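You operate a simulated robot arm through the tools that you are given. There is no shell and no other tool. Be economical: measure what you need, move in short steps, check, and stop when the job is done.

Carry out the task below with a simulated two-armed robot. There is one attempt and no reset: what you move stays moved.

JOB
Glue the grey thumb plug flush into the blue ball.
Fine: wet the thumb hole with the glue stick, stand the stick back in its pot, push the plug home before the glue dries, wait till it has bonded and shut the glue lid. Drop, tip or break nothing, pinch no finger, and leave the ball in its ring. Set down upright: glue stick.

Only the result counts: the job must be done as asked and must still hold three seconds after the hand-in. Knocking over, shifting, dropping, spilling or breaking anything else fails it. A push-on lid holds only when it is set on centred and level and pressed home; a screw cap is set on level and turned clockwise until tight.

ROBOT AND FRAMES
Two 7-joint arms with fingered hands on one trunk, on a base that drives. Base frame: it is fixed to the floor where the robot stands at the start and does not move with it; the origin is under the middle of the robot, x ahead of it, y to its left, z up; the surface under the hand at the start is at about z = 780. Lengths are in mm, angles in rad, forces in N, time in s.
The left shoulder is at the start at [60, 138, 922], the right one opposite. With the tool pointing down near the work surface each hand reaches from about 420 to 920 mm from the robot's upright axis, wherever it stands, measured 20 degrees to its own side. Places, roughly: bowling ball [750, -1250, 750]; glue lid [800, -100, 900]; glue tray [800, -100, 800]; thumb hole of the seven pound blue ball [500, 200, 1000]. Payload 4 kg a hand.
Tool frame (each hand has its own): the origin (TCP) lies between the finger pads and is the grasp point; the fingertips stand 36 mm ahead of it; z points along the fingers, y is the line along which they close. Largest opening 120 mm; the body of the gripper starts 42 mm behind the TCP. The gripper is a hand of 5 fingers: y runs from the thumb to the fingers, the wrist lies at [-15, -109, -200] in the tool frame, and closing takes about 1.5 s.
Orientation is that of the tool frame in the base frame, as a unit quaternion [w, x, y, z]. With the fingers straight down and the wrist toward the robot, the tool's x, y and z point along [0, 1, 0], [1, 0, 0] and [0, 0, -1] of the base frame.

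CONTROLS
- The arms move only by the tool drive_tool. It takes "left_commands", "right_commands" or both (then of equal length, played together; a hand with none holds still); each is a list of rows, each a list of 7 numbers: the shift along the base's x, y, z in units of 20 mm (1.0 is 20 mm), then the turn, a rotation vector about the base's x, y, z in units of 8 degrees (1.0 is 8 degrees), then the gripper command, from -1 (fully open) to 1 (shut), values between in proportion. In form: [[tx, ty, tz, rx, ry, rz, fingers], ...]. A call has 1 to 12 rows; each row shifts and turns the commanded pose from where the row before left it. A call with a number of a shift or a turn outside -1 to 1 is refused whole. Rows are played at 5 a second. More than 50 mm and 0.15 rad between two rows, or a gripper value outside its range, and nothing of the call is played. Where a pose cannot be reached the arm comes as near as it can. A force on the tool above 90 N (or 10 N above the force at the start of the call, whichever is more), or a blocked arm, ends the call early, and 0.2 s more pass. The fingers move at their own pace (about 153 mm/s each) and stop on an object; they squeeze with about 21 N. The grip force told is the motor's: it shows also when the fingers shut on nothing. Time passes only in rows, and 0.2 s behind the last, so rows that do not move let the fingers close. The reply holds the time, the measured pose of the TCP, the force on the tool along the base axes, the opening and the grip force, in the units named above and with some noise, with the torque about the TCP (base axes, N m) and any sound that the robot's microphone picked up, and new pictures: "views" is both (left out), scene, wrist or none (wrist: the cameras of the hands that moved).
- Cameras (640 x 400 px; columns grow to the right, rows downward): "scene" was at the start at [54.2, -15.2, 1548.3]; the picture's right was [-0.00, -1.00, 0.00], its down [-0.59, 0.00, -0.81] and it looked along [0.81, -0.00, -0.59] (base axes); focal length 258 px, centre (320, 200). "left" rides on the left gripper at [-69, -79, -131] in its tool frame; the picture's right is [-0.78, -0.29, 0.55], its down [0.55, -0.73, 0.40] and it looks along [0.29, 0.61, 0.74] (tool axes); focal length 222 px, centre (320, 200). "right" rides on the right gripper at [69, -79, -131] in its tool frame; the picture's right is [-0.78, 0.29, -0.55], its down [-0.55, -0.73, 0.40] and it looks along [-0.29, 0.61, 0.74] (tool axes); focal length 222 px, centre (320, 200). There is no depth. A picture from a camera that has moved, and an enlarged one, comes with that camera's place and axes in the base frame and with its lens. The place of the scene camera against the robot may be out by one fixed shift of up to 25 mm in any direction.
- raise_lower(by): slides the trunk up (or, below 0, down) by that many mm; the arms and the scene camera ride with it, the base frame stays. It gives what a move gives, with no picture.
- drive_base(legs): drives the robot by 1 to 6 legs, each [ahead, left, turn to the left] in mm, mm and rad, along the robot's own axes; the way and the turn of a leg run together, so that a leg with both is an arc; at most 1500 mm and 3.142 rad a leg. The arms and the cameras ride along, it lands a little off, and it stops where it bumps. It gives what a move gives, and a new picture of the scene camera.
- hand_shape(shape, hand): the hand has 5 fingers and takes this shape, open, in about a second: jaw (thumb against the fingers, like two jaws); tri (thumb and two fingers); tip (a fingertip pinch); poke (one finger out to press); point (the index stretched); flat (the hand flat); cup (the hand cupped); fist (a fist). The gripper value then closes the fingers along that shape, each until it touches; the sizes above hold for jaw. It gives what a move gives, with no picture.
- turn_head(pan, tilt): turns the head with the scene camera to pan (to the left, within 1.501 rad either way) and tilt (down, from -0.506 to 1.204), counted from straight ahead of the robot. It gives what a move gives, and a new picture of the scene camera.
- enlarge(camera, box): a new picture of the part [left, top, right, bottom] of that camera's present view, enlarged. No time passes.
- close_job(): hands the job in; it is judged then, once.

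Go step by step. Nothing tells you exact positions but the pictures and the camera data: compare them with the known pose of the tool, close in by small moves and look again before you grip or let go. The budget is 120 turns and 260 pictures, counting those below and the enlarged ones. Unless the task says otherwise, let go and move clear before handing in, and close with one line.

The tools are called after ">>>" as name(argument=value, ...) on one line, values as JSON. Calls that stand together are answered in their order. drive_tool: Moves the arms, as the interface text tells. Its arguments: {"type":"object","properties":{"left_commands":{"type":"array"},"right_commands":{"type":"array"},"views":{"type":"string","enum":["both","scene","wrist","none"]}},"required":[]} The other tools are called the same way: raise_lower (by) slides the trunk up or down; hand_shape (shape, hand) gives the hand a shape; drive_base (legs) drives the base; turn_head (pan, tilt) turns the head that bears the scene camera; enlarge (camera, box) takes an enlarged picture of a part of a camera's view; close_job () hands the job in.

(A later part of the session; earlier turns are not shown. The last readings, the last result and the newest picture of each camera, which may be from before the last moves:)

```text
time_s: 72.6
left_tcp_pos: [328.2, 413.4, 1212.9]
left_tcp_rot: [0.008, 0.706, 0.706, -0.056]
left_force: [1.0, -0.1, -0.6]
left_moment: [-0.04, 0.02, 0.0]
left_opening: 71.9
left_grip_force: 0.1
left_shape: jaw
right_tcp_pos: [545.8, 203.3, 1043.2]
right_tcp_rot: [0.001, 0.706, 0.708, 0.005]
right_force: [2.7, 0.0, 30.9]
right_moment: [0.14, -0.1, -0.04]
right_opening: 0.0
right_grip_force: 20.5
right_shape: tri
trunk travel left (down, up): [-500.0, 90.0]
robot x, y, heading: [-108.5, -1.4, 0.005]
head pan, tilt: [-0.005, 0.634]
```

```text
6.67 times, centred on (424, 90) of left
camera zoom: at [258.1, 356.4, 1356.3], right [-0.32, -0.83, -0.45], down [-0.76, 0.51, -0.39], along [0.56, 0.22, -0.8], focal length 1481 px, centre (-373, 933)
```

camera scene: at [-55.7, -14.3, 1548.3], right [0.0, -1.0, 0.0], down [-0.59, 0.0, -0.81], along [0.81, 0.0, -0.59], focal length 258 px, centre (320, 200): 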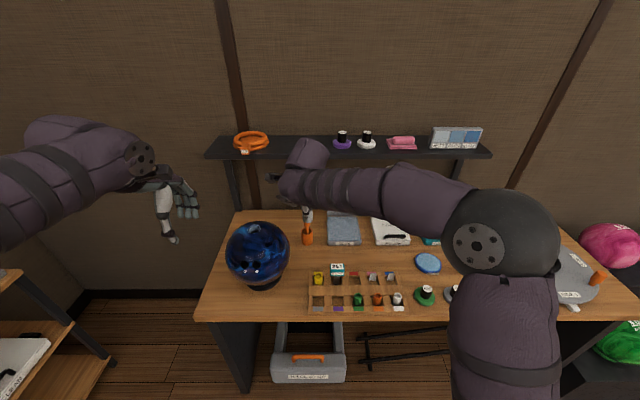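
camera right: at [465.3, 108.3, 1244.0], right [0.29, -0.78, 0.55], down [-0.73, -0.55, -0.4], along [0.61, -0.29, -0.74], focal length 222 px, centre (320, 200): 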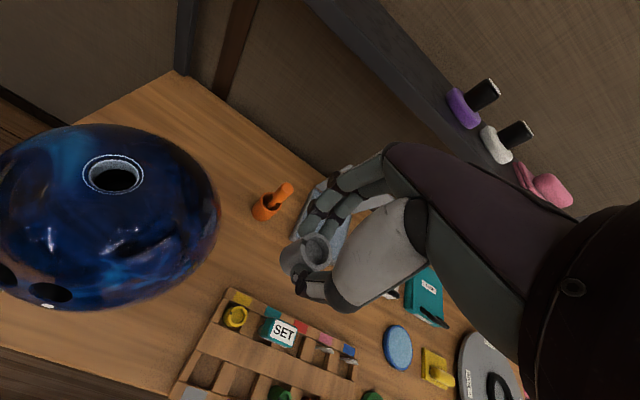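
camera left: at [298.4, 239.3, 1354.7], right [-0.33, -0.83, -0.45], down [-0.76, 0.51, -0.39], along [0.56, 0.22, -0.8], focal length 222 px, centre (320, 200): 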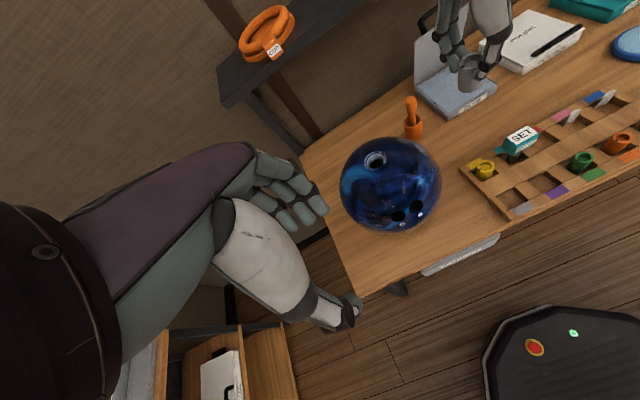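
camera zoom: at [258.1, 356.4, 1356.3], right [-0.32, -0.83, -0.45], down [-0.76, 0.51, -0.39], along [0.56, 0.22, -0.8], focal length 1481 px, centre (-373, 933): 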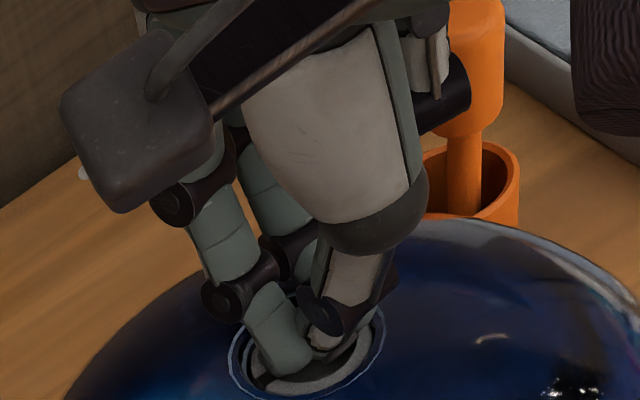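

31 N gives no movement, so the plug sits on its seat. One slightly firmer press, then relieve and back off.

>>> drive_tool(right_commands=[[0, 0, -0.1, 0, 0, 0, 1], [0, 0, 0, 0, 0, 0, 1]], views="none")

>>> drive_tool(right_commands=[[0, 0, 0.5, 0, 0, 0, 1], [0, 0, 0.8, 0, 0, 0, 1], [0, 0, 1, 0, 0, 0, 1], [0, 0, 1, 0, 0, 0, 1], [0, -1, 0.5, 0, 0, 0, 1], [0, -1, 0.5, 0, 0, 0, 1], [0, -1, 0, 0, 0, 0, 1]], views="none")

>>> enlarge(camera="left", box=[402, 90, 450, 120])

>>> enlarge(camera="right", box=[150, 130, 310, 230])

```text
time_s: 73.2
left_tcp_pos: [327.2, 412.6, 1213.2]
left_tcp_rot: [0.008, 0.706, 0.706, -0.056]
left_force: [-1.1, 0.4, -0.7]
left_moment: [-0.03, 0.05, 0.0]
left_opening: 71.9
left_grip_force: 0.0
left_shape: jaw
right_tcp_pos: [545.7, 203.4, 1043.3]
right_tcp_rot: [0.002, 0.707, 0.708, 0.006]
right_force: [1.1, -1.3, 39.1]
right_moment: [-0.06, -0.02, 0.0]
right_opening: 0.0
right_grip_force: 20.8
right_shape: tri
trunk travel left (down, up): [-500.0, 90.0]
robot x, y, heading: [-107.7, 3.0, 0.003]
head pan, tilt: [-0.005, 0.634]
```

```text
time_s: 74.8
left_tcp_pos: [330.4, 413.4, 1213.1]
left_tcp_rot: [0.007, 0.707, 0.705, -0.057]
left_force: [0.5, -0.2, 0.2]
left_moment: [0.02, -0.02, 0.05]
left_opening: 71.7
left_grip_force: 0.2
left_shape: jaw
right_tcp_pos: [546.0, 141.4, 1124.1]
right_tcp_rot: [0.0, 0.707, 0.707, 0.0]
right_force: [1.3, -0.5, -0.2]
right_moment: [0.0, 0.01, 0.02]
right_opening: 0.0
right_grip_force: 21.6
right_shape: tri
trunk travel left (down, up): [-500.0, 90.0]
robot x, y, heading: [-108.4, 2.2, 0.005]
head pan, tilt: [-0.005, 0.634]
```

```text
13.33 times, centred on (426, 105) of left
camera zoom: at [260.1, 356.7, 1355.2], right [-0.33, -0.83, -0.45], down [-0.76, 0.51, -0.39], along [0.56, 0.22, -0.8], focal length 2962 px, centre (-1093, 1467)
```

zoom: 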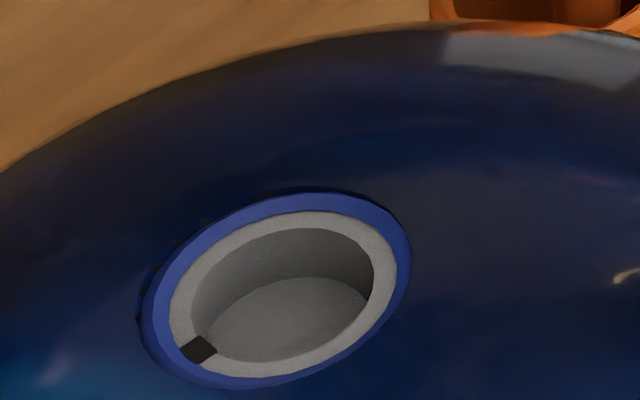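

```text
4.00 times, centred on (230, 180) of right
camera zoom: at [465.6, 211.3, 1255.4], right [0.29, -0.79, 0.55], down [-0.73, -0.55, -0.4], along [0.61, -0.29, -0.74], focal length 888 px, centre (680, 280)
```

zoom: 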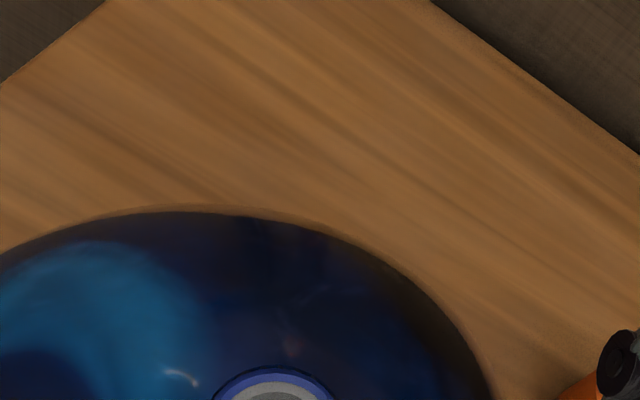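

The ring turned blue around the plug, so it reads as seated. While it bonds, the right hand moves over to deal with the lid.

>>> drive_tool(right_commands=[[-0.3, -1, 0, 0, 0, 0, 0.5], [-0.4, -1, 0, 0, 0, 0, 0], [-0.5, -1, 0, 0, 0, 0, 0], [-0.5, -1, 0, 0, 0, 0, 0], [-0.5, -1, 0, 0, 0, 0, 0], [-0.5, -1, 0, 0, 0, 0, 0], [-0.5, -1, 0, 0, 0, 0, 0], [-0.5, -1, 0, 0, 0, 0, 0], [-0.5, -1, 0, 0, 0, 0, 0], [-0.5, -1, 0, 0, 0, 0, 0], [-0.5, -1, 0, 0, 0, 0, 0], [-0.5, -1, 0, 0, 0, 0, 0]], views="none")

>>> drive_base(legs=[[110, 0, 0]])

>>> enlarge(camera="right", box=[160, 0, 416, 180])

>>> enlarge(camera="scene", box=[230, 180, 390, 280])

```text
time_s: 77.4
left_tcp_pos: [330.1, 412.1, 1213.1]
left_tcp_rot: [0.008, 0.707, 0.705, -0.057]
left_force: [0.6, -0.2, -0.2]
left_moment: [0.01, 0.02, -0.02]
left_opening: 71.9
left_grip_force: 0.0
left_shape: jaw
right_tcp_pos: [430.0, -98.6, 1122.4]
right_tcp_rot: [0.001, 0.706, 0.708, 0.001]
right_force: [0.4, -0.1, -0.4]
right_moment: [0.01, 0.02, -0.02]
right_opening: 60.2
right_grip_force: 0.0
right_shape: tri
trunk travel left (down, up): [-500.0, 90.0]
robot x, y, heading: [-108.9, -3.1, 0.003]
head pan, tilt: [-0.005, 0.634]
```

```text
time_s: 78.6
left_tcp_pos: [440.4, 414.9, 1211.3]
left_tcp_rot: [0.007, 0.705, 0.707, -0.057]
left_force: [0.3, 0.2, -0.1]
left_moment: [0.02, 0.02, 0.0]
left_opening: 71.7
left_grip_force: 0.1
left_shape: jaw
right_tcp_pos: [543.1, -95.4, 1121.1]
right_tcp_rot: [0.001, 0.706, 0.708, 0.0]
right_force: [0.5, -0.7, -0.4]
right_moment: [-0.01, 0.03, 0.05]
right_opening: 59.6
right_grip_force: 0.1
right_shape: tri
trunk travel left (down, up): [-500.0, 90.0]
robot x, y, heading: [4.2, -1.0, 0.005]
head pan, tilt: [-0.005, 0.634]
camera scene: at [57.5, -14.7, 1548.2], right [0.0, -1.0, 0.0], down [-0.59, 0.0, -0.8], along [0.8, 0.0, -0.59], focal length 258 px, centre (320, 200)
```

scene: 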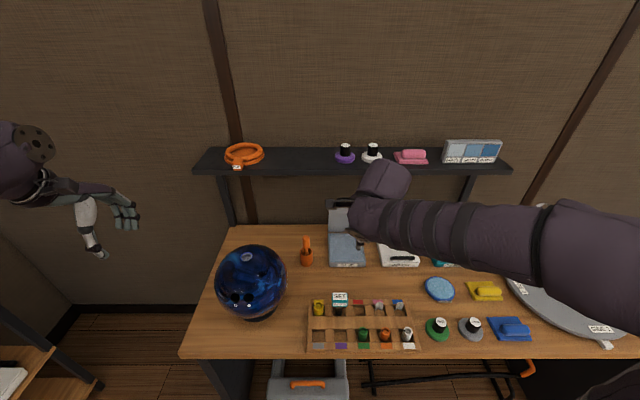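

```text
2.22 times, centred on (288, 90) of right
camera zoom: at [463.0, -25.7, 1253.4], right [0.29, -0.78, 0.55], down [-0.73, -0.55, -0.4], along [0.61, -0.28, -0.74], focal length 494 px, centre (391, 444)
```

zoom: 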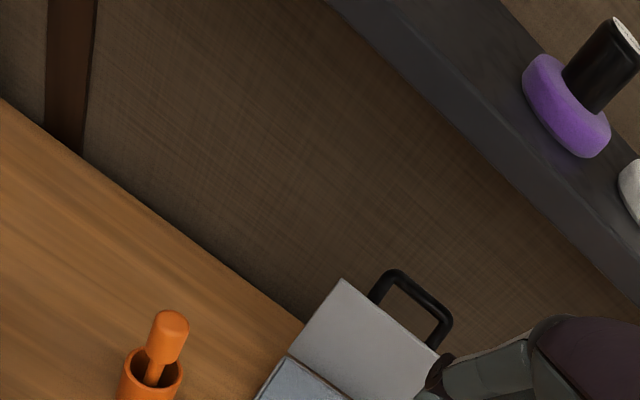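

```text
4.00 times, centred on (310, 230) of scene
camera zoom: at [57.5, -14.7, 1548.2], right [0.0, -1.0, 0.0], down [-0.59, 0.0, -0.8], along [0.8, 0.0, -0.59], focal length 1032 px, centre (360, 80)
```

zoom: 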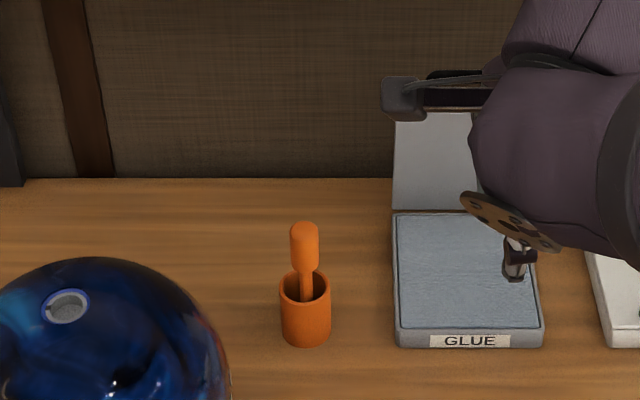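

The lid stands at about 79° with its hinge at (855, 805), top edge at (824, 963) and handle bar behind at (857, 979). The shelf bars an approach from above, so I'll come in from the right with a flat hand behind the lid, shifting the base right first.

>>> drive_base(legs=[[0, -200, 0], [30, 0, 0]])

>>> hand_shape(hand="right", shape="flat")

>>> drive_tool(right_commands=[[0, -0.3, -0.2, 0.95, 0, 0, -1], [0, -0.3, -0.2, 0.95, 0, 0, -1], [0, -0.3, -0.2, 0.95, 0, 0, -1], [0, -0.3, -0.2, 0.95, 0, 0, -1], [0, -0.3, -0.2, 0.95, 0, 0, -1], [0, -0.3, -0.2, 0.95, 0, 0, -1], [0, -0.3, -0.2, 0.95, 0, 0, -1], [0, -0.3, -0.2, 0.95, 0, 0, -1], [0, -0.3, -0.2, 0.95, 0, 0, -1], [0, -0.3, -0.2, 0.95, 0, 0, -1], [0, -0.3, -0.2, 0.95, 0, 0, -1], [0, -0.3, -0.2, 0.8, 0, 0, -1]], views="both")

```text
time_s: 80.6
left_tcp_pos: [473.4, 214.2, 1210.1]
left_tcp_rot: [0.006, 0.706, 0.706, -0.058]
left_force: [0.6, 0.5, 0.0]
left_moment: [-0.01, 0.08, 0.01]
left_opening: 71.8
left_grip_force: 0.0
left_shape: jaw
right_tcp_pos: [572.6, -296.9, 1121.0]
right_tcp_rot: [0.0, 0.707, 0.707, -0.001]
right_force: [0.3, -0.6, 0.2]
right_moment: [-0.01, 0.03, 0.01]
right_opening: 59.8
right_grip_force: 0.1
right_shape: tri
trunk travel left (down, up): [-500.0, 90.0]
robot x, y, heading: [31.2, -199.9, 0.001]
head pan, tilt: [-0.005, 0.634]
camera scene: at [87.7, -214.7, 1548.1], right [0.0, -1.0, 0.0], down [-0.59, 0.0, -0.8], along [0.8, 0.0, -0.59], focal length 258 px, centre (320, 200)
```

scene: 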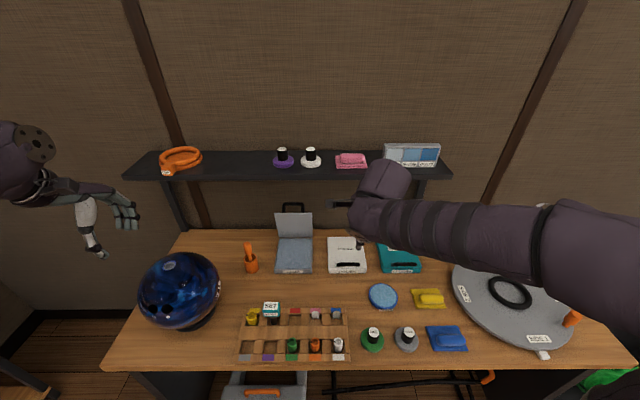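

```text
time_s: 81.5
left_tcp_pos: [470.7, 214.0, 1213.1]
left_tcp_rot: [0.007, 0.706, 0.706, -0.057]
left_force: [-0.4, 0.3, 0.2]
left_moment: [-0.01, -0.01, 0.0]
left_opening: 71.8
left_grip_force: 0.1
left_shape: jaw
right_tcp_pos: [569.6, -296.8, 1122.3]
right_tcp_rot: [0.0, 0.708, 0.707, 0.0]
right_force: [0.8, -0.5, -0.6]
right_moment: [-0.03, 0.01, 0.01]
right_opening: 114.4
right_grip_force: 0.0
right_shape: flat
trunk travel left (down, up): [-500.0, 90.0]
robot x, y, heading: [30.1, -194.6, -0.0]
head pan, tilt: [-0.005, 0.634]
```

```text
time_s: 84.1
left_tcp_pos: [471.0, 212.2, 1212.8]
left_tcp_rot: [0.007, 0.706, 0.706, -0.057]
left_force: [-0.9, 0.3, 0.0]
left_moment: [-0.01, 0.03, -0.01]
left_opening: 72.0
left_grip_force: 0.0
left_shape: jaw
right_tcp_pos: [569.6, -369.8, 1074.5]
right_tcp_rot: [0.501, -0.5, -0.499, -0.5]
right_force: [-0.1, 0.6, 0.3]
right_moment: [-0.01, -0.05, 0.02]
right_opening: 114.4
right_grip_force: 0.1
right_shape: flat
trunk travel left (down, up): [-500.0, 90.0]
robot x, y, heading: [31.2, -198.8, -0.001]
head pan, tilt: [-0.005, 0.634]
camera scene: at [85.7, -214.9, 1548.3], right [0.0, -1.0, 0.0], down [-0.59, 0.0, -0.81], along [0.81, 0.0, -0.59], focal length 258 px, centre (320, 200)
camera right: at [492.0, -500.5, 1144.5], right [0.29, -0.55, -0.79], down [-0.73, 0.4, -0.55], along [0.61, 0.74, -0.29], focal length 222 px, centre (320, 200)
```

scene: 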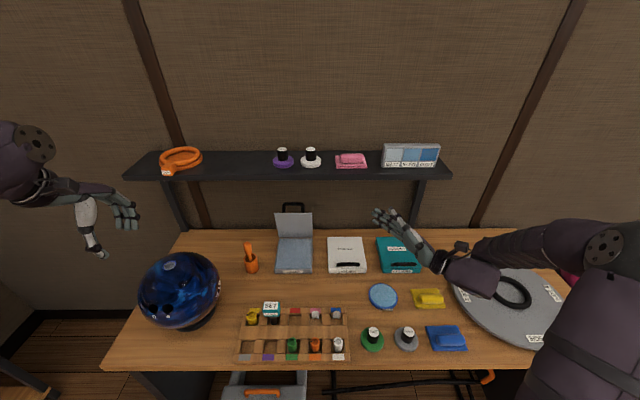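
right: 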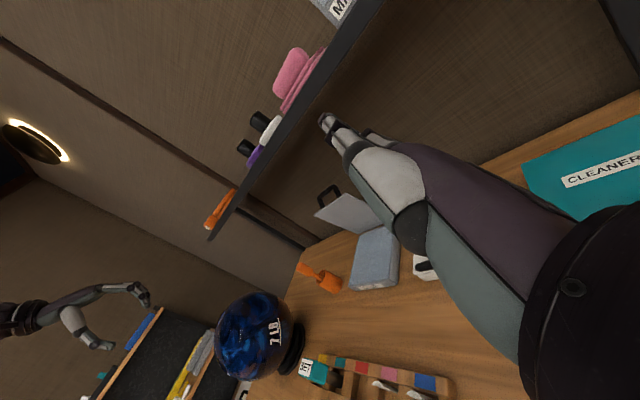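

>>> enlarge(camera="scene", box=[340, 190, 532, 310])

>>> enlarge(camera="right", box=[270, 90, 462, 310])

>>> enlarge(camera="scene", box=[150, 245, 198, 275])

```text
3.33 times, centred on (436, 250) of scene
camera zoom: at [85.7, -214.9, 1548.3], right [0.0, -1.0, 0.0], down [-0.59, 0.0, -0.81], along [0.81, 0.0, -0.59], focal length 860 px, centre (-67, 33)
```

zoom: 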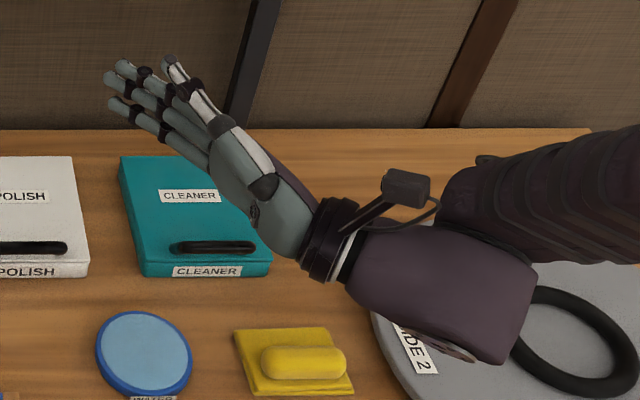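

```text
1.82 times, centred on (366, 200) of right
camera zoom: at [492.0, -500.5, 1144.5], right [0.29, -0.55, -0.79], down [-0.73, 0.4, -0.55], along [0.61, 0.74, -0.29], focal length 404 px, centre (236, 200)
```

zoom: 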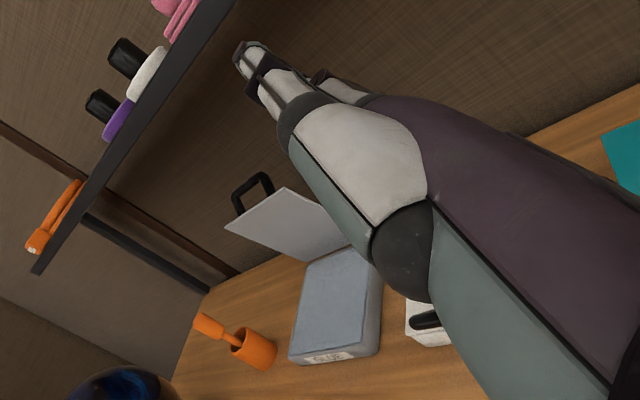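

```text
13.33 times, centred on (174, 260) of scene
camera zoom: at [85.7, -214.9, 1548.3], right [0.0, -1.0, 0.0], down [-0.59, 0.0, -0.81], along [0.81, 0.0, -0.59], focal length 3439 px, centre (2267, -600)
```

zoom: 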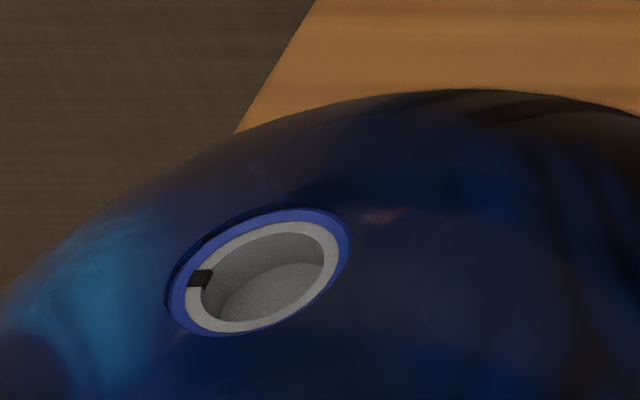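

The plug's ring stays blue and the stick is upright. The flat hand's fingertips lie about 105 mm ahead of the TCP, reaching diagonally, which suits slipping in behind the lid from the right.

>>> drive_tool(right_commands=[[0.98, 0.32, -0.64, 0, 0, 0, -1], [0.98, 0.32, -0.64, 0, 0, 0, -1], [0.98, 0.32, -0.64, 0, 0, 0, -1], [0.98, 0.32, -0.64, 0, 0, 0, -1], [0.98, 0.32, -0.64, 0, 0, 0, -1], [0.98, 0.32, -0.64, 0, 0, 0, -1], [0.98, 0.32, -0.64, 0, 0, 0, -1], [0.98, 0.32, -0.64, 0, 0, 0, -1], [0.98, 0.32, -0.64, 0, 0, 0, -1], [0.98, 0.32, -0.64, 0, 0, 0, -1], [0.98, 0.32, -0.64, 0, 0, 0, -1]], views="both")

>>> enlarge(camera="scene", box=[250, 180, 442, 300])

```text
time_s: 86.5
left_tcp_pos: [472.1, 213.9, 1212.7]
left_tcp_rot: [0.007, 0.706, 0.706, -0.057]
left_force: [1.4, 0.5, 0.6]
left_moment: [0.01, 0.02, -0.01]
left_opening: 71.6
left_grip_force: 0.0
left_shape: jaw
right_tcp_pos: [788.3, -299.2, 934.5]
right_tcp_rot: [0.5, -0.5, -0.5, -0.5]
right_force: [0.0, -0.3, -0.9]
right_moment: [0.01, 0.0, 0.02]
right_opening: 114.1
right_grip_force: 0.1
right_shape: flat
trunk travel left (down, up): [-500.0, 90.0]
robot x, y, heading: [28.3, -201.2, 0.004]
head pan, tilt: [-0.005, 0.634]
camera scene: at [85.9, -214.3, 1548.3], right [0.0, -1.0, 0.0], down [-0.59, 0.0, -0.81], along [0.81, 0.0, -0.59], focal length 258 px, centre (320, 200)
camera right: at [708.2, -429.8, 1003.1], right [0.29, -0.55, -0.79], down [-0.74, 0.4, -0.55], along [0.61, 0.74, -0.29], focal length 222 px, centre (320, 200)
```

scene: 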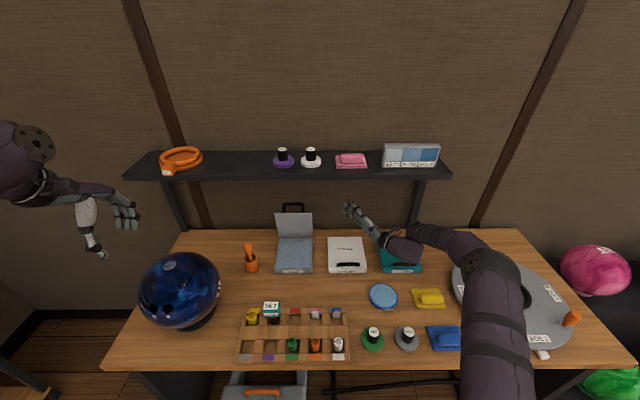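
right: 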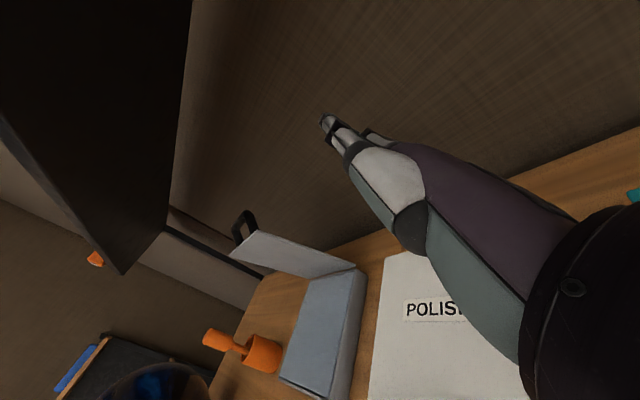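

```text
3.33 times, centred on (346, 240) of scene
camera zoom: at [85.9, -214.3, 1548.3], right [0.0, -1.0, 0.0], down [-0.59, 0.0, -0.81], along [0.81, 0.0, -0.59], focal length 860 px, centre (233, 67)
```

zoom: 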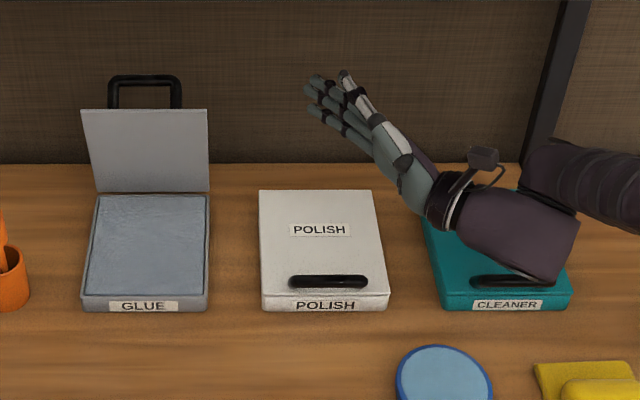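

>>> drive_tool(right_commands=[[0, 1, 0, 0, 0, 0, -1], [0, 1, 0, 0, 0, 0, -1], [0, 1, 0, 0, 0, 0, -1], [0, 1, 0, 0, 0, 0, -1], [0, 1, 0, 0, 0, 0, -1], [0, 1, 0, 0, 0, 0, -1]], views="wrist")

>>> enlarge(camera="scene", box=[250, 180, 442, 300])

```text
time_s: 87.9
left_tcp_pos: [470.2, 214.2, 1211.2]
left_tcp_rot: [0.007, 0.706, 0.706, -0.056]
left_force: [0.5, 1.1, -0.2]
left_moment: [0.01, 0.01, -0.01]
left_opening: 71.8
left_grip_force: 0.0
left_shape: jaw
right_tcp_pos: [787.7, -179.5, 932.1]
right_tcp_rot: [-0.5, 0.5, 0.5, 0.5]
right_force: [1.0, 0.4, -0.1]
right_moment: [-0.01, -0.01, 0.01]
right_opening: 114.4
right_grip_force: 0.1
right_shape: flat
trunk travel left (down, up): [-500.0, 90.0]
robot x, y, heading: [28.0, -196.8, 0.003]
head pan, tilt: [-0.005, 0.634]
camera right: at [707.5, -308.9, 1003.6], right [0.29, -0.55, -0.78], down [-0.73, 0.4, -0.55], along [0.61, 0.74, -0.29], focal length 222 px, centre (320, 200)
```

right: 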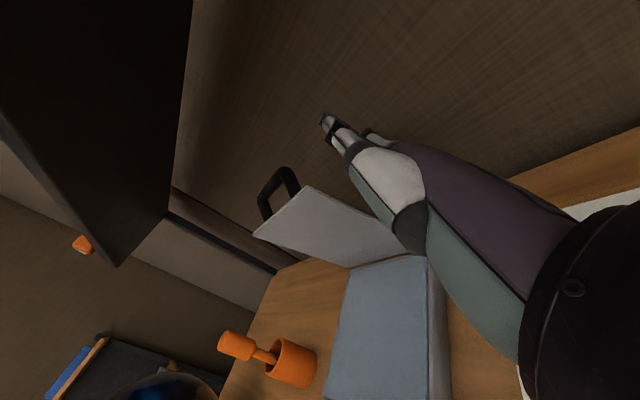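

```text
3.33 times, centred on (346, 240) of scene
camera zoom: at [85.5, -214.1, 1548.3], right [0.0, -1.0, 0.0], down [-0.59, 0.0, -0.81], along [0.81, 0.0, -0.59], focal length 860 px, centre (233, 67)
```

zoom: 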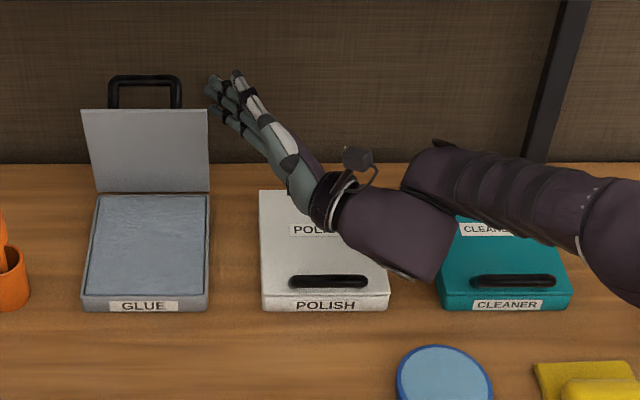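

>>> drive_tool(right_commands=[[0, 1, 0, 0, 0, 0, -1], [0, 1, 0, 0, 0, 0, -1], [-0.8, 0, 0, 0, 0, 0, -1], [-0.8, 0, 0, 0, 0, 0, -1], [0, 0, 0, 0, 0, 0, -1]], views="wrist")

>>> enlarge(camera="scene", box=[230, 180, 390, 280])

```text
time_s: 89.1
left_tcp_pos: [471.1, 214.6, 1211.7]
left_tcp_rot: [0.008, 0.706, 0.706, -0.057]
left_force: [-0.3, 0.7, -1.1]
left_moment: [-0.01, -0.02, -0.02]
left_opening: 71.9
left_grip_force: 0.0
left_shape: jaw
right_tcp_pos: [754.0, -137.3, 934.0]
right_tcp_rot: [-0.5, 0.5, 0.5, 0.5]
right_force: [0.3, -0.6, 0.8]
right_moment: [-0.01, -0.02, 0.0]
right_opening: 114.5
right_grip_force: 0.1
right_shape: flat
trunk travel left (down, up): [-500.0, 90.0]
robot x, y, heading: [29.7, -199.2, -0.0]
head pan, tilt: [-0.005, 0.634]
camera right: at [674.9, -268.5, 1004.4], right [0.29, -0.55, -0.79], down [-0.73, 0.4, -0.55], along [0.61, 0.74, -0.29], focal length 222 px, centre (320, 200)
```

right: 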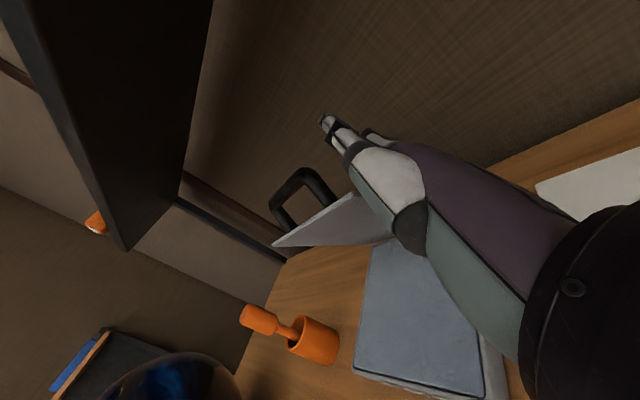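

```text
4.00 times, centred on (310, 230) of scene
camera zoom: at [85.5, -214.4, 1548.3], right [0.0, -1.0, 0.0], down [-0.59, 0.0, -0.81], along [0.81, 0.0, -0.59], focal length 1032 px, centre (360, 80)
```

zoom: 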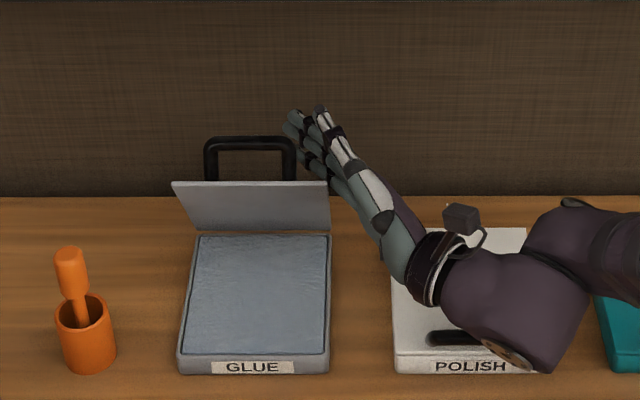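

The lid follows the hand and stays where it is left. I'll keep following its arc.

>>> drive_tool(right_commands=[[-0.9, 0, -0.2, 0, 0, 0, -1], [-0.9, 0, -0.3, 0, 0, 0, -1], [-0.9, 0, -0.4, 0, 0, 0, -1], [0, 0, 0, 0, 0, 0, -1]], views="wrist")

>>> enlarge(camera="scene", box=[230, 180, 390, 280])

```text
time_s: 90.1
left_tcp_pos: [471.3, 214.0, 1211.8]
left_tcp_rot: [0.008, 0.706, 0.706, -0.057]
left_force: [-0.1, 0.5, 0.2]
left_moment: [-0.01, -0.01, -0.03]
left_opening: 71.7
left_grip_force: 0.0
left_shape: jaw
right_tcp_pos: [698.9, -138.7, 914.9]
right_tcp_rot: [-0.499, 0.5, 0.5, 0.501]
right_force: [-0.2, -1.7, -0.8]
right_moment: [-0.03, 0.01, 0.0]
right_opening: 114.2
right_grip_force: 0.1
right_shape: flat
trunk travel left (down, up): [-500.0, 90.0]
robot x, y, heading: [32.0, -201.5, -0.0]
head pan, tilt: [-0.005, 0.634]
camera right: at [620.1, -269.0, 985.7], right [0.29, -0.55, -0.79], down [-0.74, 0.4, -0.55], along [0.61, 0.74, -0.29], focal length 222 px, centre (320, 200)
```

right: 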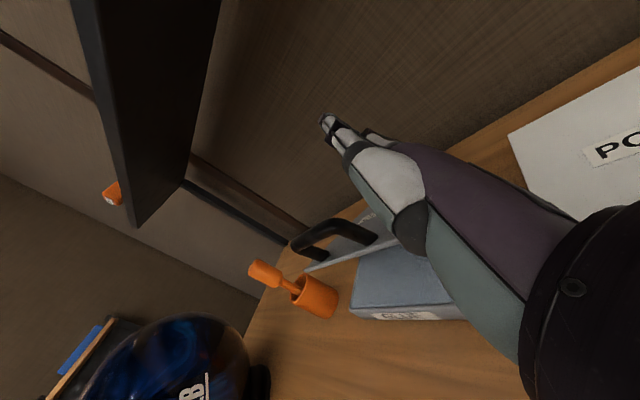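

```text
4.00 times, centred on (310, 230) of scene
camera zoom: at [85.4, -214.3, 1548.3], right [0.0, -1.0, 0.0], down [-0.59, 0.0, -0.81], along [0.81, 0.0, -0.59], focal length 1032 px, centre (360, 80)
```

zoom: 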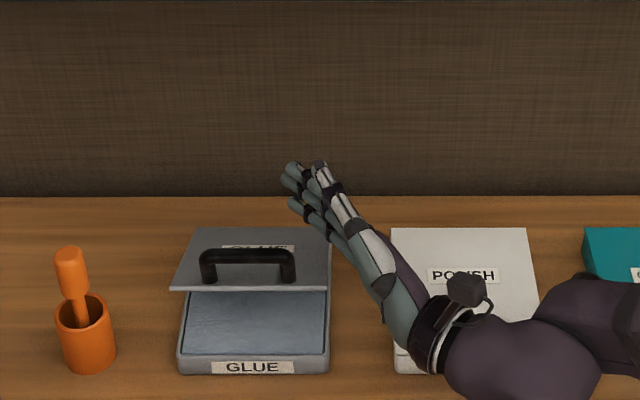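

The lid is down to about 30°. I'll lift clear, turn the hand back fingers-down, and press the lid shut from above.

>>> drive_tool(right_commands=[[0, 0, 1, 0, 0, 0, -1], [0, -0.3, 1, 0, 0, 0, -1], [-0.8, -0.5, 1, 0, 0, 0, -1], [-1, -0.5, 0.5, 0, 0, 0, -1], [-1, -0.5, 0.5, 0, 0, 0, -1], [-1, -0.5, 0.5, -0.5, 0, 0, -1], [-1, -0.5, 0.5, -1, 0, 0, -1], [0, 0, 0.5, -1, 0, 0, -1], [0, 0, 0.5, -1, 0, 0, -1], [0, 0, 0, -1, 0, 0, -1], [0, 0.2, 0, -1, 0, 0, -1], [0, 0.3, 0, -1, 0, 0, -1]], views="none")

>>> drive_tool(right_commands=[[0, 0.5, 0, -1, 0, 0, -1], [0, 0.5, 0, -1, 0, 0, -1], [0, 0.5, 0, -1, 0, 0, -1], [0, 0.5, 0, -0.9, 0, 0, -1], [0, 1, 0, -0.8, 0, 0, -1], [0, 1, 0, 0, 0, 0, -1]], views="none")

>>> hand_shape(hand="right", shape="tri")

>>> drive_tool(right_commands=[[0, 0, 0, 0, 0, 0, 0], [0, 0, 0, 0, 0, 0, 1], [0, 0, 0, 0, 0, 0, 1]], views="both")

```text
time_s: 92.7
left_tcp_pos: [471.2, 214.5, 1211.3]
left_tcp_rot: [0.008, 0.707, 0.705, -0.057]
left_force: [0.0, 0.4, 0.2]
left_moment: [0.02, -0.03, -0.01]
left_opening: 71.9
left_grip_force: 0.1
left_shape: jaw
right_tcp_pos: [603.4, -182.6, 1035.2]
right_tcp_rot: [-0.23, 0.668, 0.669, 0.231]
right_force: [-1.2, 3.2, 0.8]
right_moment: [-0.32, -0.07, -0.03]
right_opening: 0.1
right_grip_force: 0.0
right_shape: flat
trunk travel left (down, up): [-500.0, 90.0]
robot x, y, heading: [29.8, -200.0, -0.001]
head pan, tilt: [-0.005, 0.634]
```

```text
time_s: 94.1
left_tcp_pos: [470.6, 214.7, 1211.5]
left_tcp_rot: [0.008, 0.706, 0.706, -0.056]
left_force: [0.4, 0.0, -0.1]
left_moment: [-0.02, -0.01, 0.02]
left_opening: 72.0
left_grip_force: 0.1
left_shape: jaw
right_tcp_pos: [604.4, -104.0, 1035.8]
right_tcp_rot: [-0.002, 0.707, 0.707, 0.001]
right_force: [-1.0, -1.2, 0.2]
right_moment: [0.01, 0.02, 0.01]
right_opening: 114.0
right_grip_force: 0.0
right_shape: flat
trunk travel left (down, up): [-500.0, 90.0]
robot x, y, heading: [32.7, -201.7, 0.004]
head pan, tilt: [-0.005, 0.634]
```

```text
time_s: 95.0
left_tcp_pos: [470.8, 214.1, 1212.0]
left_tcp_rot: [0.008, 0.706, 0.706, -0.057]
left_force: [0.0, -0.5, 0.8]
left_moment: [-0.01, 0.03, -0.02]
left_opening: 71.7
left_grip_force: 0.1
left_shape: jaw
right_tcp_pos: [604.1, -104.1, 1036.0]
right_tcp_rot: [-0.002, 0.707, 0.707, 0.003]
right_force: [1.7, -1.0, 0.4]
right_moment: [0.0, 0.0, -0.02]
right_opening: 119.9
right_grip_force: 0.0
right_shape: tri
trunk travel left (down, up): [-500.0, 90.0]
robot x, y, heading: [32.0, -202.3, -0.002]
head pan, tilt: [-0.005, 0.634]
```

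```text
time_s: 95.8
left_tcp_pos: [471.4, 213.9, 1211.3]
left_tcp_rot: [0.008, 0.706, 0.706, -0.056]
left_force: [-0.3, 1.4, 0.9]
left_moment: [-0.01, 0.02, -0.02]
left_opening: 71.9
left_grip_force: 0.0
left_shape: jaw
right_tcp_pos: [604.9, -103.5, 1035.8]
right_tcp_rot: [-0.003, 0.707, 0.707, 0.002]
right_force: [-0.7, 0.6, 0.8]
right_moment: [0.01, 0.04, 0.0]
right_opening: 0.0
right_grip_force: 21.3
right_shape: tri
trunk travel left (down, up): [-500.0, 90.0]
robot x, y, heading: [32.2, -193.7, 0.002]
head pan, tilt: [-0.005, 0.634]
camera scene: at [85.3, -214.3, 1548.3], right [0.0, -1.0, 0.0], down [-0.59, 0.0, -0.81], along [0.81, 0.0, -0.59], focal length 258 px, centre (320, 200)
camera right: at [524.7, -35.8, 1168.2], right [0.29, -0.79, 0.54], down [-0.74, -0.55, -0.4], along [0.61, -0.28, -0.74], focal length 222 px, centre (320, 200)
```

scene: 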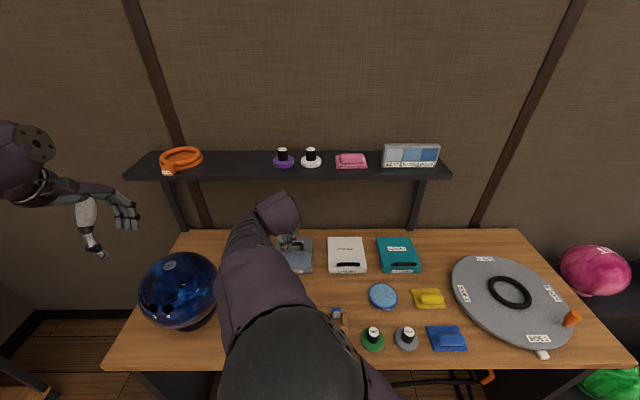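
right: 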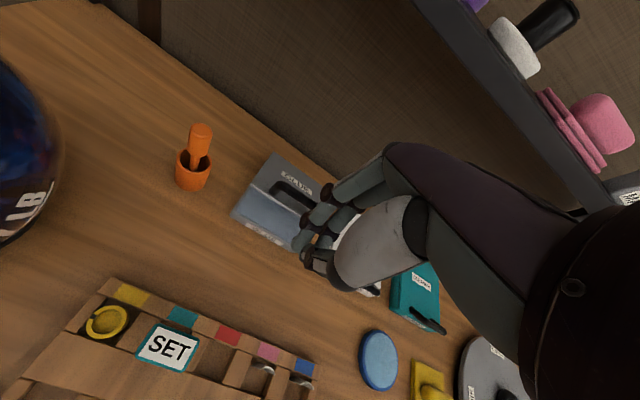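

>>> drive_tool(right_commands=[[1, 0, -0.6, 0, 0, 0, 1], [1, 0, -0.6, 0, 0, 0, 1], [1, 0, -0.6, 0, 0, 0, 1], [1, 0, -0.5, 0, 0, 0, 1], [1, 0, 0, 0, 0, 0, 1], [1, 0, 0, 0, 0, 0, 1], [1, 0, 0, 0, 0, 0, 1], [0.9, 0, 0, 0, 0, 0, 1], [0, 0, 0, 0, 0, 0, 1]], views="wrist")

>>> enlarge(camera="right", box=[220, 160, 412, 280])

>>> enlarge(camera="scene", box=[200, 150, 392, 290])

```text
time_s: 97.8
left_tcp_pos: [469.9, 213.7, 1212.2]
left_tcp_rot: [0.007, 0.706, 0.706, -0.057]
left_force: [0.4, 0.0, -0.6]
left_moment: [0.0, 0.04, -0.02]
left_opening: 71.6
left_grip_force: 0.0
left_shape: jaw
right_tcp_pos: [761.7, -103.3, 989.8]
right_tcp_rot: [-0.003, 0.707, 0.707, 0.002]
right_force: [0.3, -0.3, 0.2]
right_moment: [-0.05, 0.01, 0.03]
right_opening: 0.0
right_grip_force: 21.0
right_shape: tri
trunk travel left (down, up): [-500.0, 90.0]
robot x, y, heading: [33.0, -199.7, -0.004]
head pan, tilt: [-0.005, 0.634]
camera right: at [682.4, -34.6, 1121.3], right [0.29, -0.79, 0.54], down [-0.73, -0.55, -0.4], along [0.61, -0.28, -0.74], focal length 222 px, centre (320, 200)
```

right: 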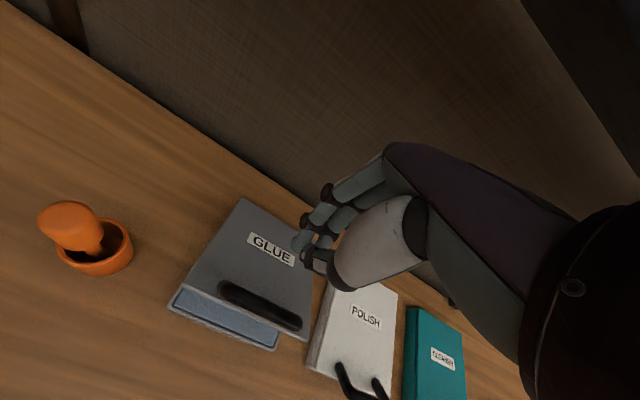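

```text
3.33 times, centred on (316, 220) of right
camera zoom: at [682.4, -34.6, 1121.3], right [0.29, -0.79, 0.54], down [-0.73, -0.55, -0.4], along [0.61, -0.28, -0.74], focal length 740 px, centre (333, 133)
```

zoom: 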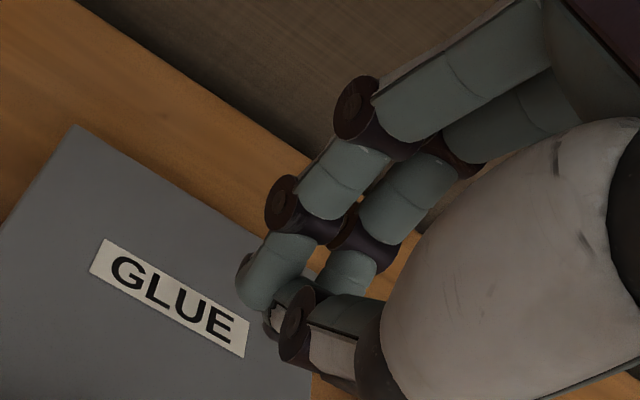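

```text
2.86 times, centred on (296, 220) of scene
camera zoom: at [85.1, -214.2, 1548.3], right [0.0, -1.0, 0.0], down [-0.59, 0.0, -0.81], along [0.81, 0.0, -0.59], focal length 737 px, centre (389, 143)
```

zoom: 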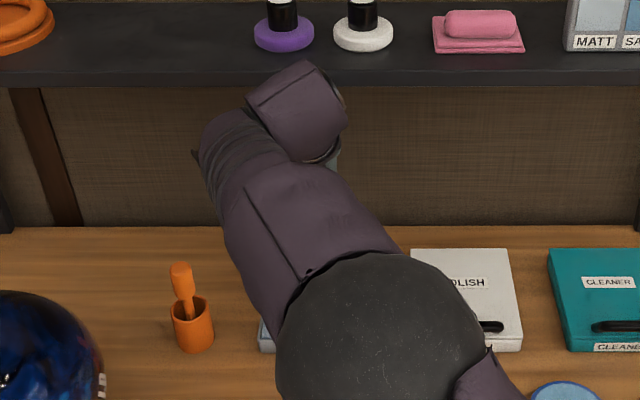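

>>> drive_tool(right_commands=[[0, 0, -1, 0, 0, 0, 1], [0, 0, -1, 0, 0, 0, 1], [0, 0, -1, 0, 0, 0, 1], [0, 0, -1, 0, 0, 0, 1], [0, 0, -1, 0, 0, 0, 1], [0, 0, -0.7, 0, 0, 0, 1], [0, 0, -0.5, 0, 0, 0, 1]], views="wrist")

```text
time_s: 99.4
left_tcp_pos: [470.9, 213.8, 1210.6]
left_tcp_rot: [0.006, 0.706, 0.706, -0.057]
left_force: [0.2, 0.2, -0.1]
left_moment: [0.03, 0.01, -0.02]
left_opening: 71.7
left_grip_force: 0.1
left_shape: jaw
right_tcp_pos: [762.2, -103.7, 863.5]
right_tcp_rot: [-0.003, 0.707, 0.707, 0.003]
right_force: [-0.1, -0.2, -0.6]
right_moment: [0.01, 0.01, -0.06]
right_opening: 0.0
right_grip_force: 21.3
right_shape: tri
trunk travel left (down, up): [-500.0, 90.0]
robot x, y, heading: [33.9, -197.5, 0.001]
head pan, tilt: [-0.005, 0.634]
camera right: at [682.6, -35.3, 996.6], right [0.29, -0.79, 0.54], down [-0.74, -0.55, -0.4], along [0.61, -0.28, -0.74], focal length 222 px, centre (320, 200)
```

right: 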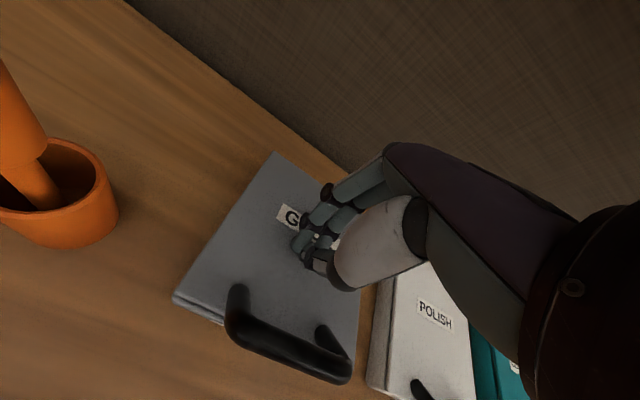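

>>> drive_tool(right_commands=[[0, 0, -0.2, 0, 0, 0, 1], [0, 0, -0.2, 0, 0, 0, 1], [0, 0, -0.2, 0, 0, 0, 1]], views="none")

>>> drive_tool(right_commands=[[0, 0, -0.15, 0, 0, 0, 1], [0, 0, 0, 0, 0, 0, 1]], views="wrist")

```text
time_s: 100.2
left_tcp_pos: [470.8, 213.6, 1212.1]
left_tcp_rot: [0.008, 0.706, 0.706, -0.057]
left_force: [-0.5, -0.3, 0.1]
left_moment: [0.02, -0.01, 0.01]
left_opening: 71.9
left_grip_force: 0.0
left_shape: jaw
right_tcp_pos: [761.1, -103.8, 852.3]
right_tcp_rot: [-0.003, 0.708, 0.706, 0.003]
right_force: [-0.1, -0.5, -0.8]
right_moment: [-0.01, 0.01, -0.01]
right_opening: 0.0
right_grip_force: 21.0
right_shape: tri
trunk travel left (down, up): [-500.0, 90.0]
robot x, y, heading: [33.6, -201.5, 0.003]
head pan, tilt: [-0.005, 0.634]
```

```text
time_s: 100.8
left_tcp_pos: [471.0, 214.8, 1211.2]
left_tcp_rot: [0.007, 0.706, 0.706, -0.056]
left_force: [0.3, 0.1, -0.1]
left_moment: [0.02, 0.03, 0.01]
left_opening: 71.7
left_grip_force: 0.0
left_shape: jaw
right_tcp_pos: [759.8, -104.8, 849.9]
right_tcp_rot: [-0.002, 0.707, 0.707, 0.004]
right_force: [0.0, 0.7, 4.2]
right_moment: [0.03, -0.06, 0.0]
right_opening: 0.1
right_grip_force: 21.2
right_shape: tri
trunk travel left (down, up): [-500.0, 90.0]
robot x, y, heading: [33.3, -202.5, 0.0]
head pan, tilt: [-0.005, 0.634]
camera right: at [682.0, -35.7, 983.0], right [0.29, -0.79, 0.54], down [-0.73, -0.55, -0.4], along [0.61, -0.28, -0.74], focal length 222 px, centre (320, 200)
```

right: 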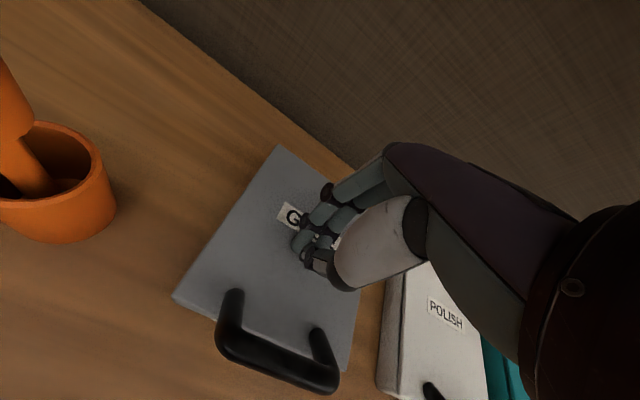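

>>> drive_tool(right_commands=[[0, 0, -0.15, 0, 0, 0, 1], [0, 0, -0.1, 0, 0, 0, 1], [0, 0, 0, 0, 0, 0, 1]], views="none")

>>> drive_tool(right_commands=[[0, 0, 0.5, 0, 0, 0, 1], [0, 0, 1, 0, 0, 0, 1], [0, 0, 1, 0, 0, 0, 1], [0, 0, 1, 0, 0, 0, 1], [-1, 0, 0.8, 0, 0, 0, 1], [-1, -0.5, 0.8, 0, 0, 0, 1], [-1, -1, 0.5, 0, 0, 0, 1], [-1, -1, 0.5, 0, 0, 0, 1], [-1, -1, 0.5, 0, 0, 0, 1], [-1, -1, 0.5, 0, 0, 0, 1], [-1, -1, 0, 0, 0, 0, 1], [-1, -1, 0, 0, 0, 0, 1]], views="none")

>>> enlarge(camera="scene", box=[220, 210, 348, 290])

>>> enlarge(camera="right", box=[60, 20, 316, 200])

>>> enlarge(camera="scene", box=[150, 245, 198, 275])

```text
time_s: 101.6
left_tcp_pos: [467.9, 214.1, 1213.5]
left_tcp_rot: [0.007, 0.705, 0.707, -0.055]
left_force: [-0.3, -0.3, -0.5]
left_moment: [0.01, -0.02, -0.01]
left_opening: 72.0
left_grip_force: 0.0
left_shape: jaw
right_tcp_pos: [761.6, -103.8, 848.3]
right_tcp_rot: [-0.001, 0.707, 0.707, 0.006]
right_force: [1.1, -1.5, 27.6]
right_moment: [0.04, -0.04, 0.0]
right_opening: 0.2
right_grip_force: 21.2
right_shape: tri
trunk travel left (down, up): [-500.0, 90.0]
robot x, y, heading: [33.5, -198.3, 0.003]
head pan, tilt: [-0.005, 0.634]
```

```text
time_s: 104.2
left_tcp_pos: [469.7, 214.6, 1211.6]
left_tcp_rot: [0.008, 0.706, 0.706, -0.057]
left_force: [-1.0, 0.2, -0.2]
left_moment: [0.0, -0.02, -0.01]
left_opening: 72.2
left_grip_force: 0.1
left_shape: jaw
right_tcp_pos: [601.2, -235.1, 989.7]
right_tcp_rot: [-0.003, 0.707, 0.707, 0.002]
right_force: [0.2, -0.7, 0.4]
right_moment: [0.01, 0.02, 0.04]
right_opening: 0.1
right_grip_force: 20.5
right_shape: tri
trunk travel left (down, up): [-500.0, 90.0]
robot x, y, heading: [30.7, -200.0, 0.001]
head pan, tilt: [-0.005, 0.634]
```

```text
5.00 times, centred on (284, 250) of scene
camera zoom: at [84.8, -214.8, 1548.3], right [0.0, -1.0, 0.0], down [-0.59, 0.0, -0.81], along [0.81, 0.0, -0.59], focal length 1290 px, centre (500, -50)
```

zoom: 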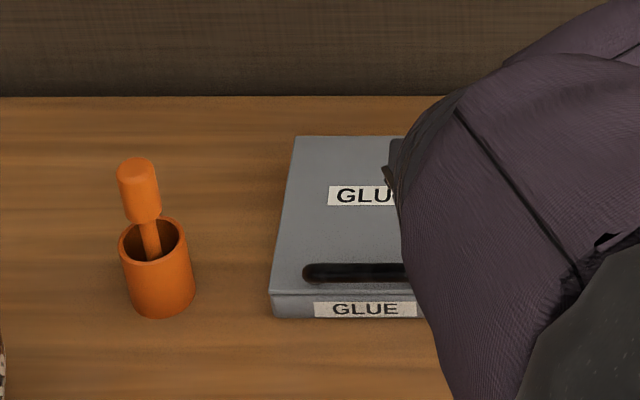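

```text
2.22 times, centred on (188, 110) of right
camera zoom: at [522.0, -166.2, 1122.3], right [0.29, -0.79, 0.54], down [-0.73, -0.55, -0.4], along [0.61, -0.28, -0.74], focal length 494 px, centre (613, 400)
```

zoom: 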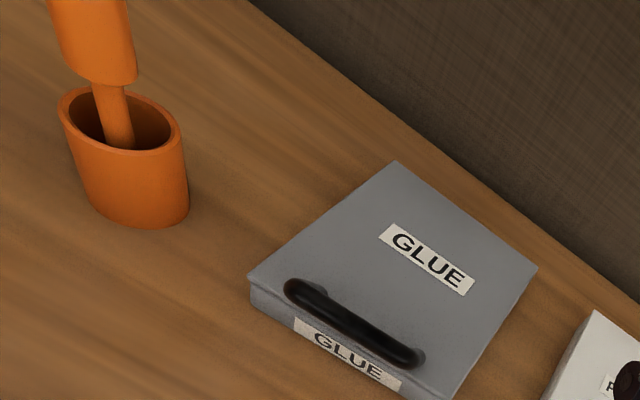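

```text
13.33 times, centred on (174, 260) of scene
camera zoom: at [84.8, -214.8, 1548.3], right [0.0, -1.0, 0.0], down [-0.59, 0.0, -0.81], along [0.81, 0.0, -0.59], focal length 3439 px, centre (2267, -600)
```

zoom: 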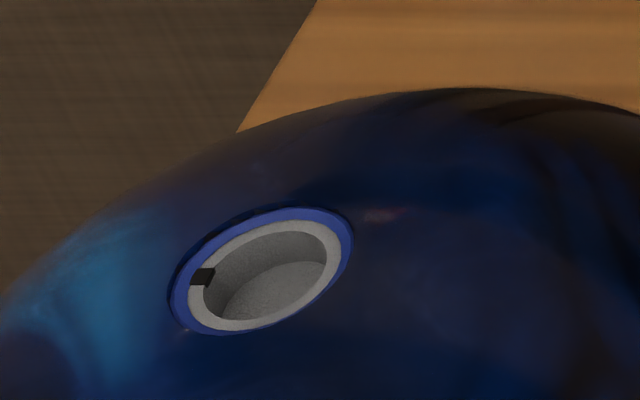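

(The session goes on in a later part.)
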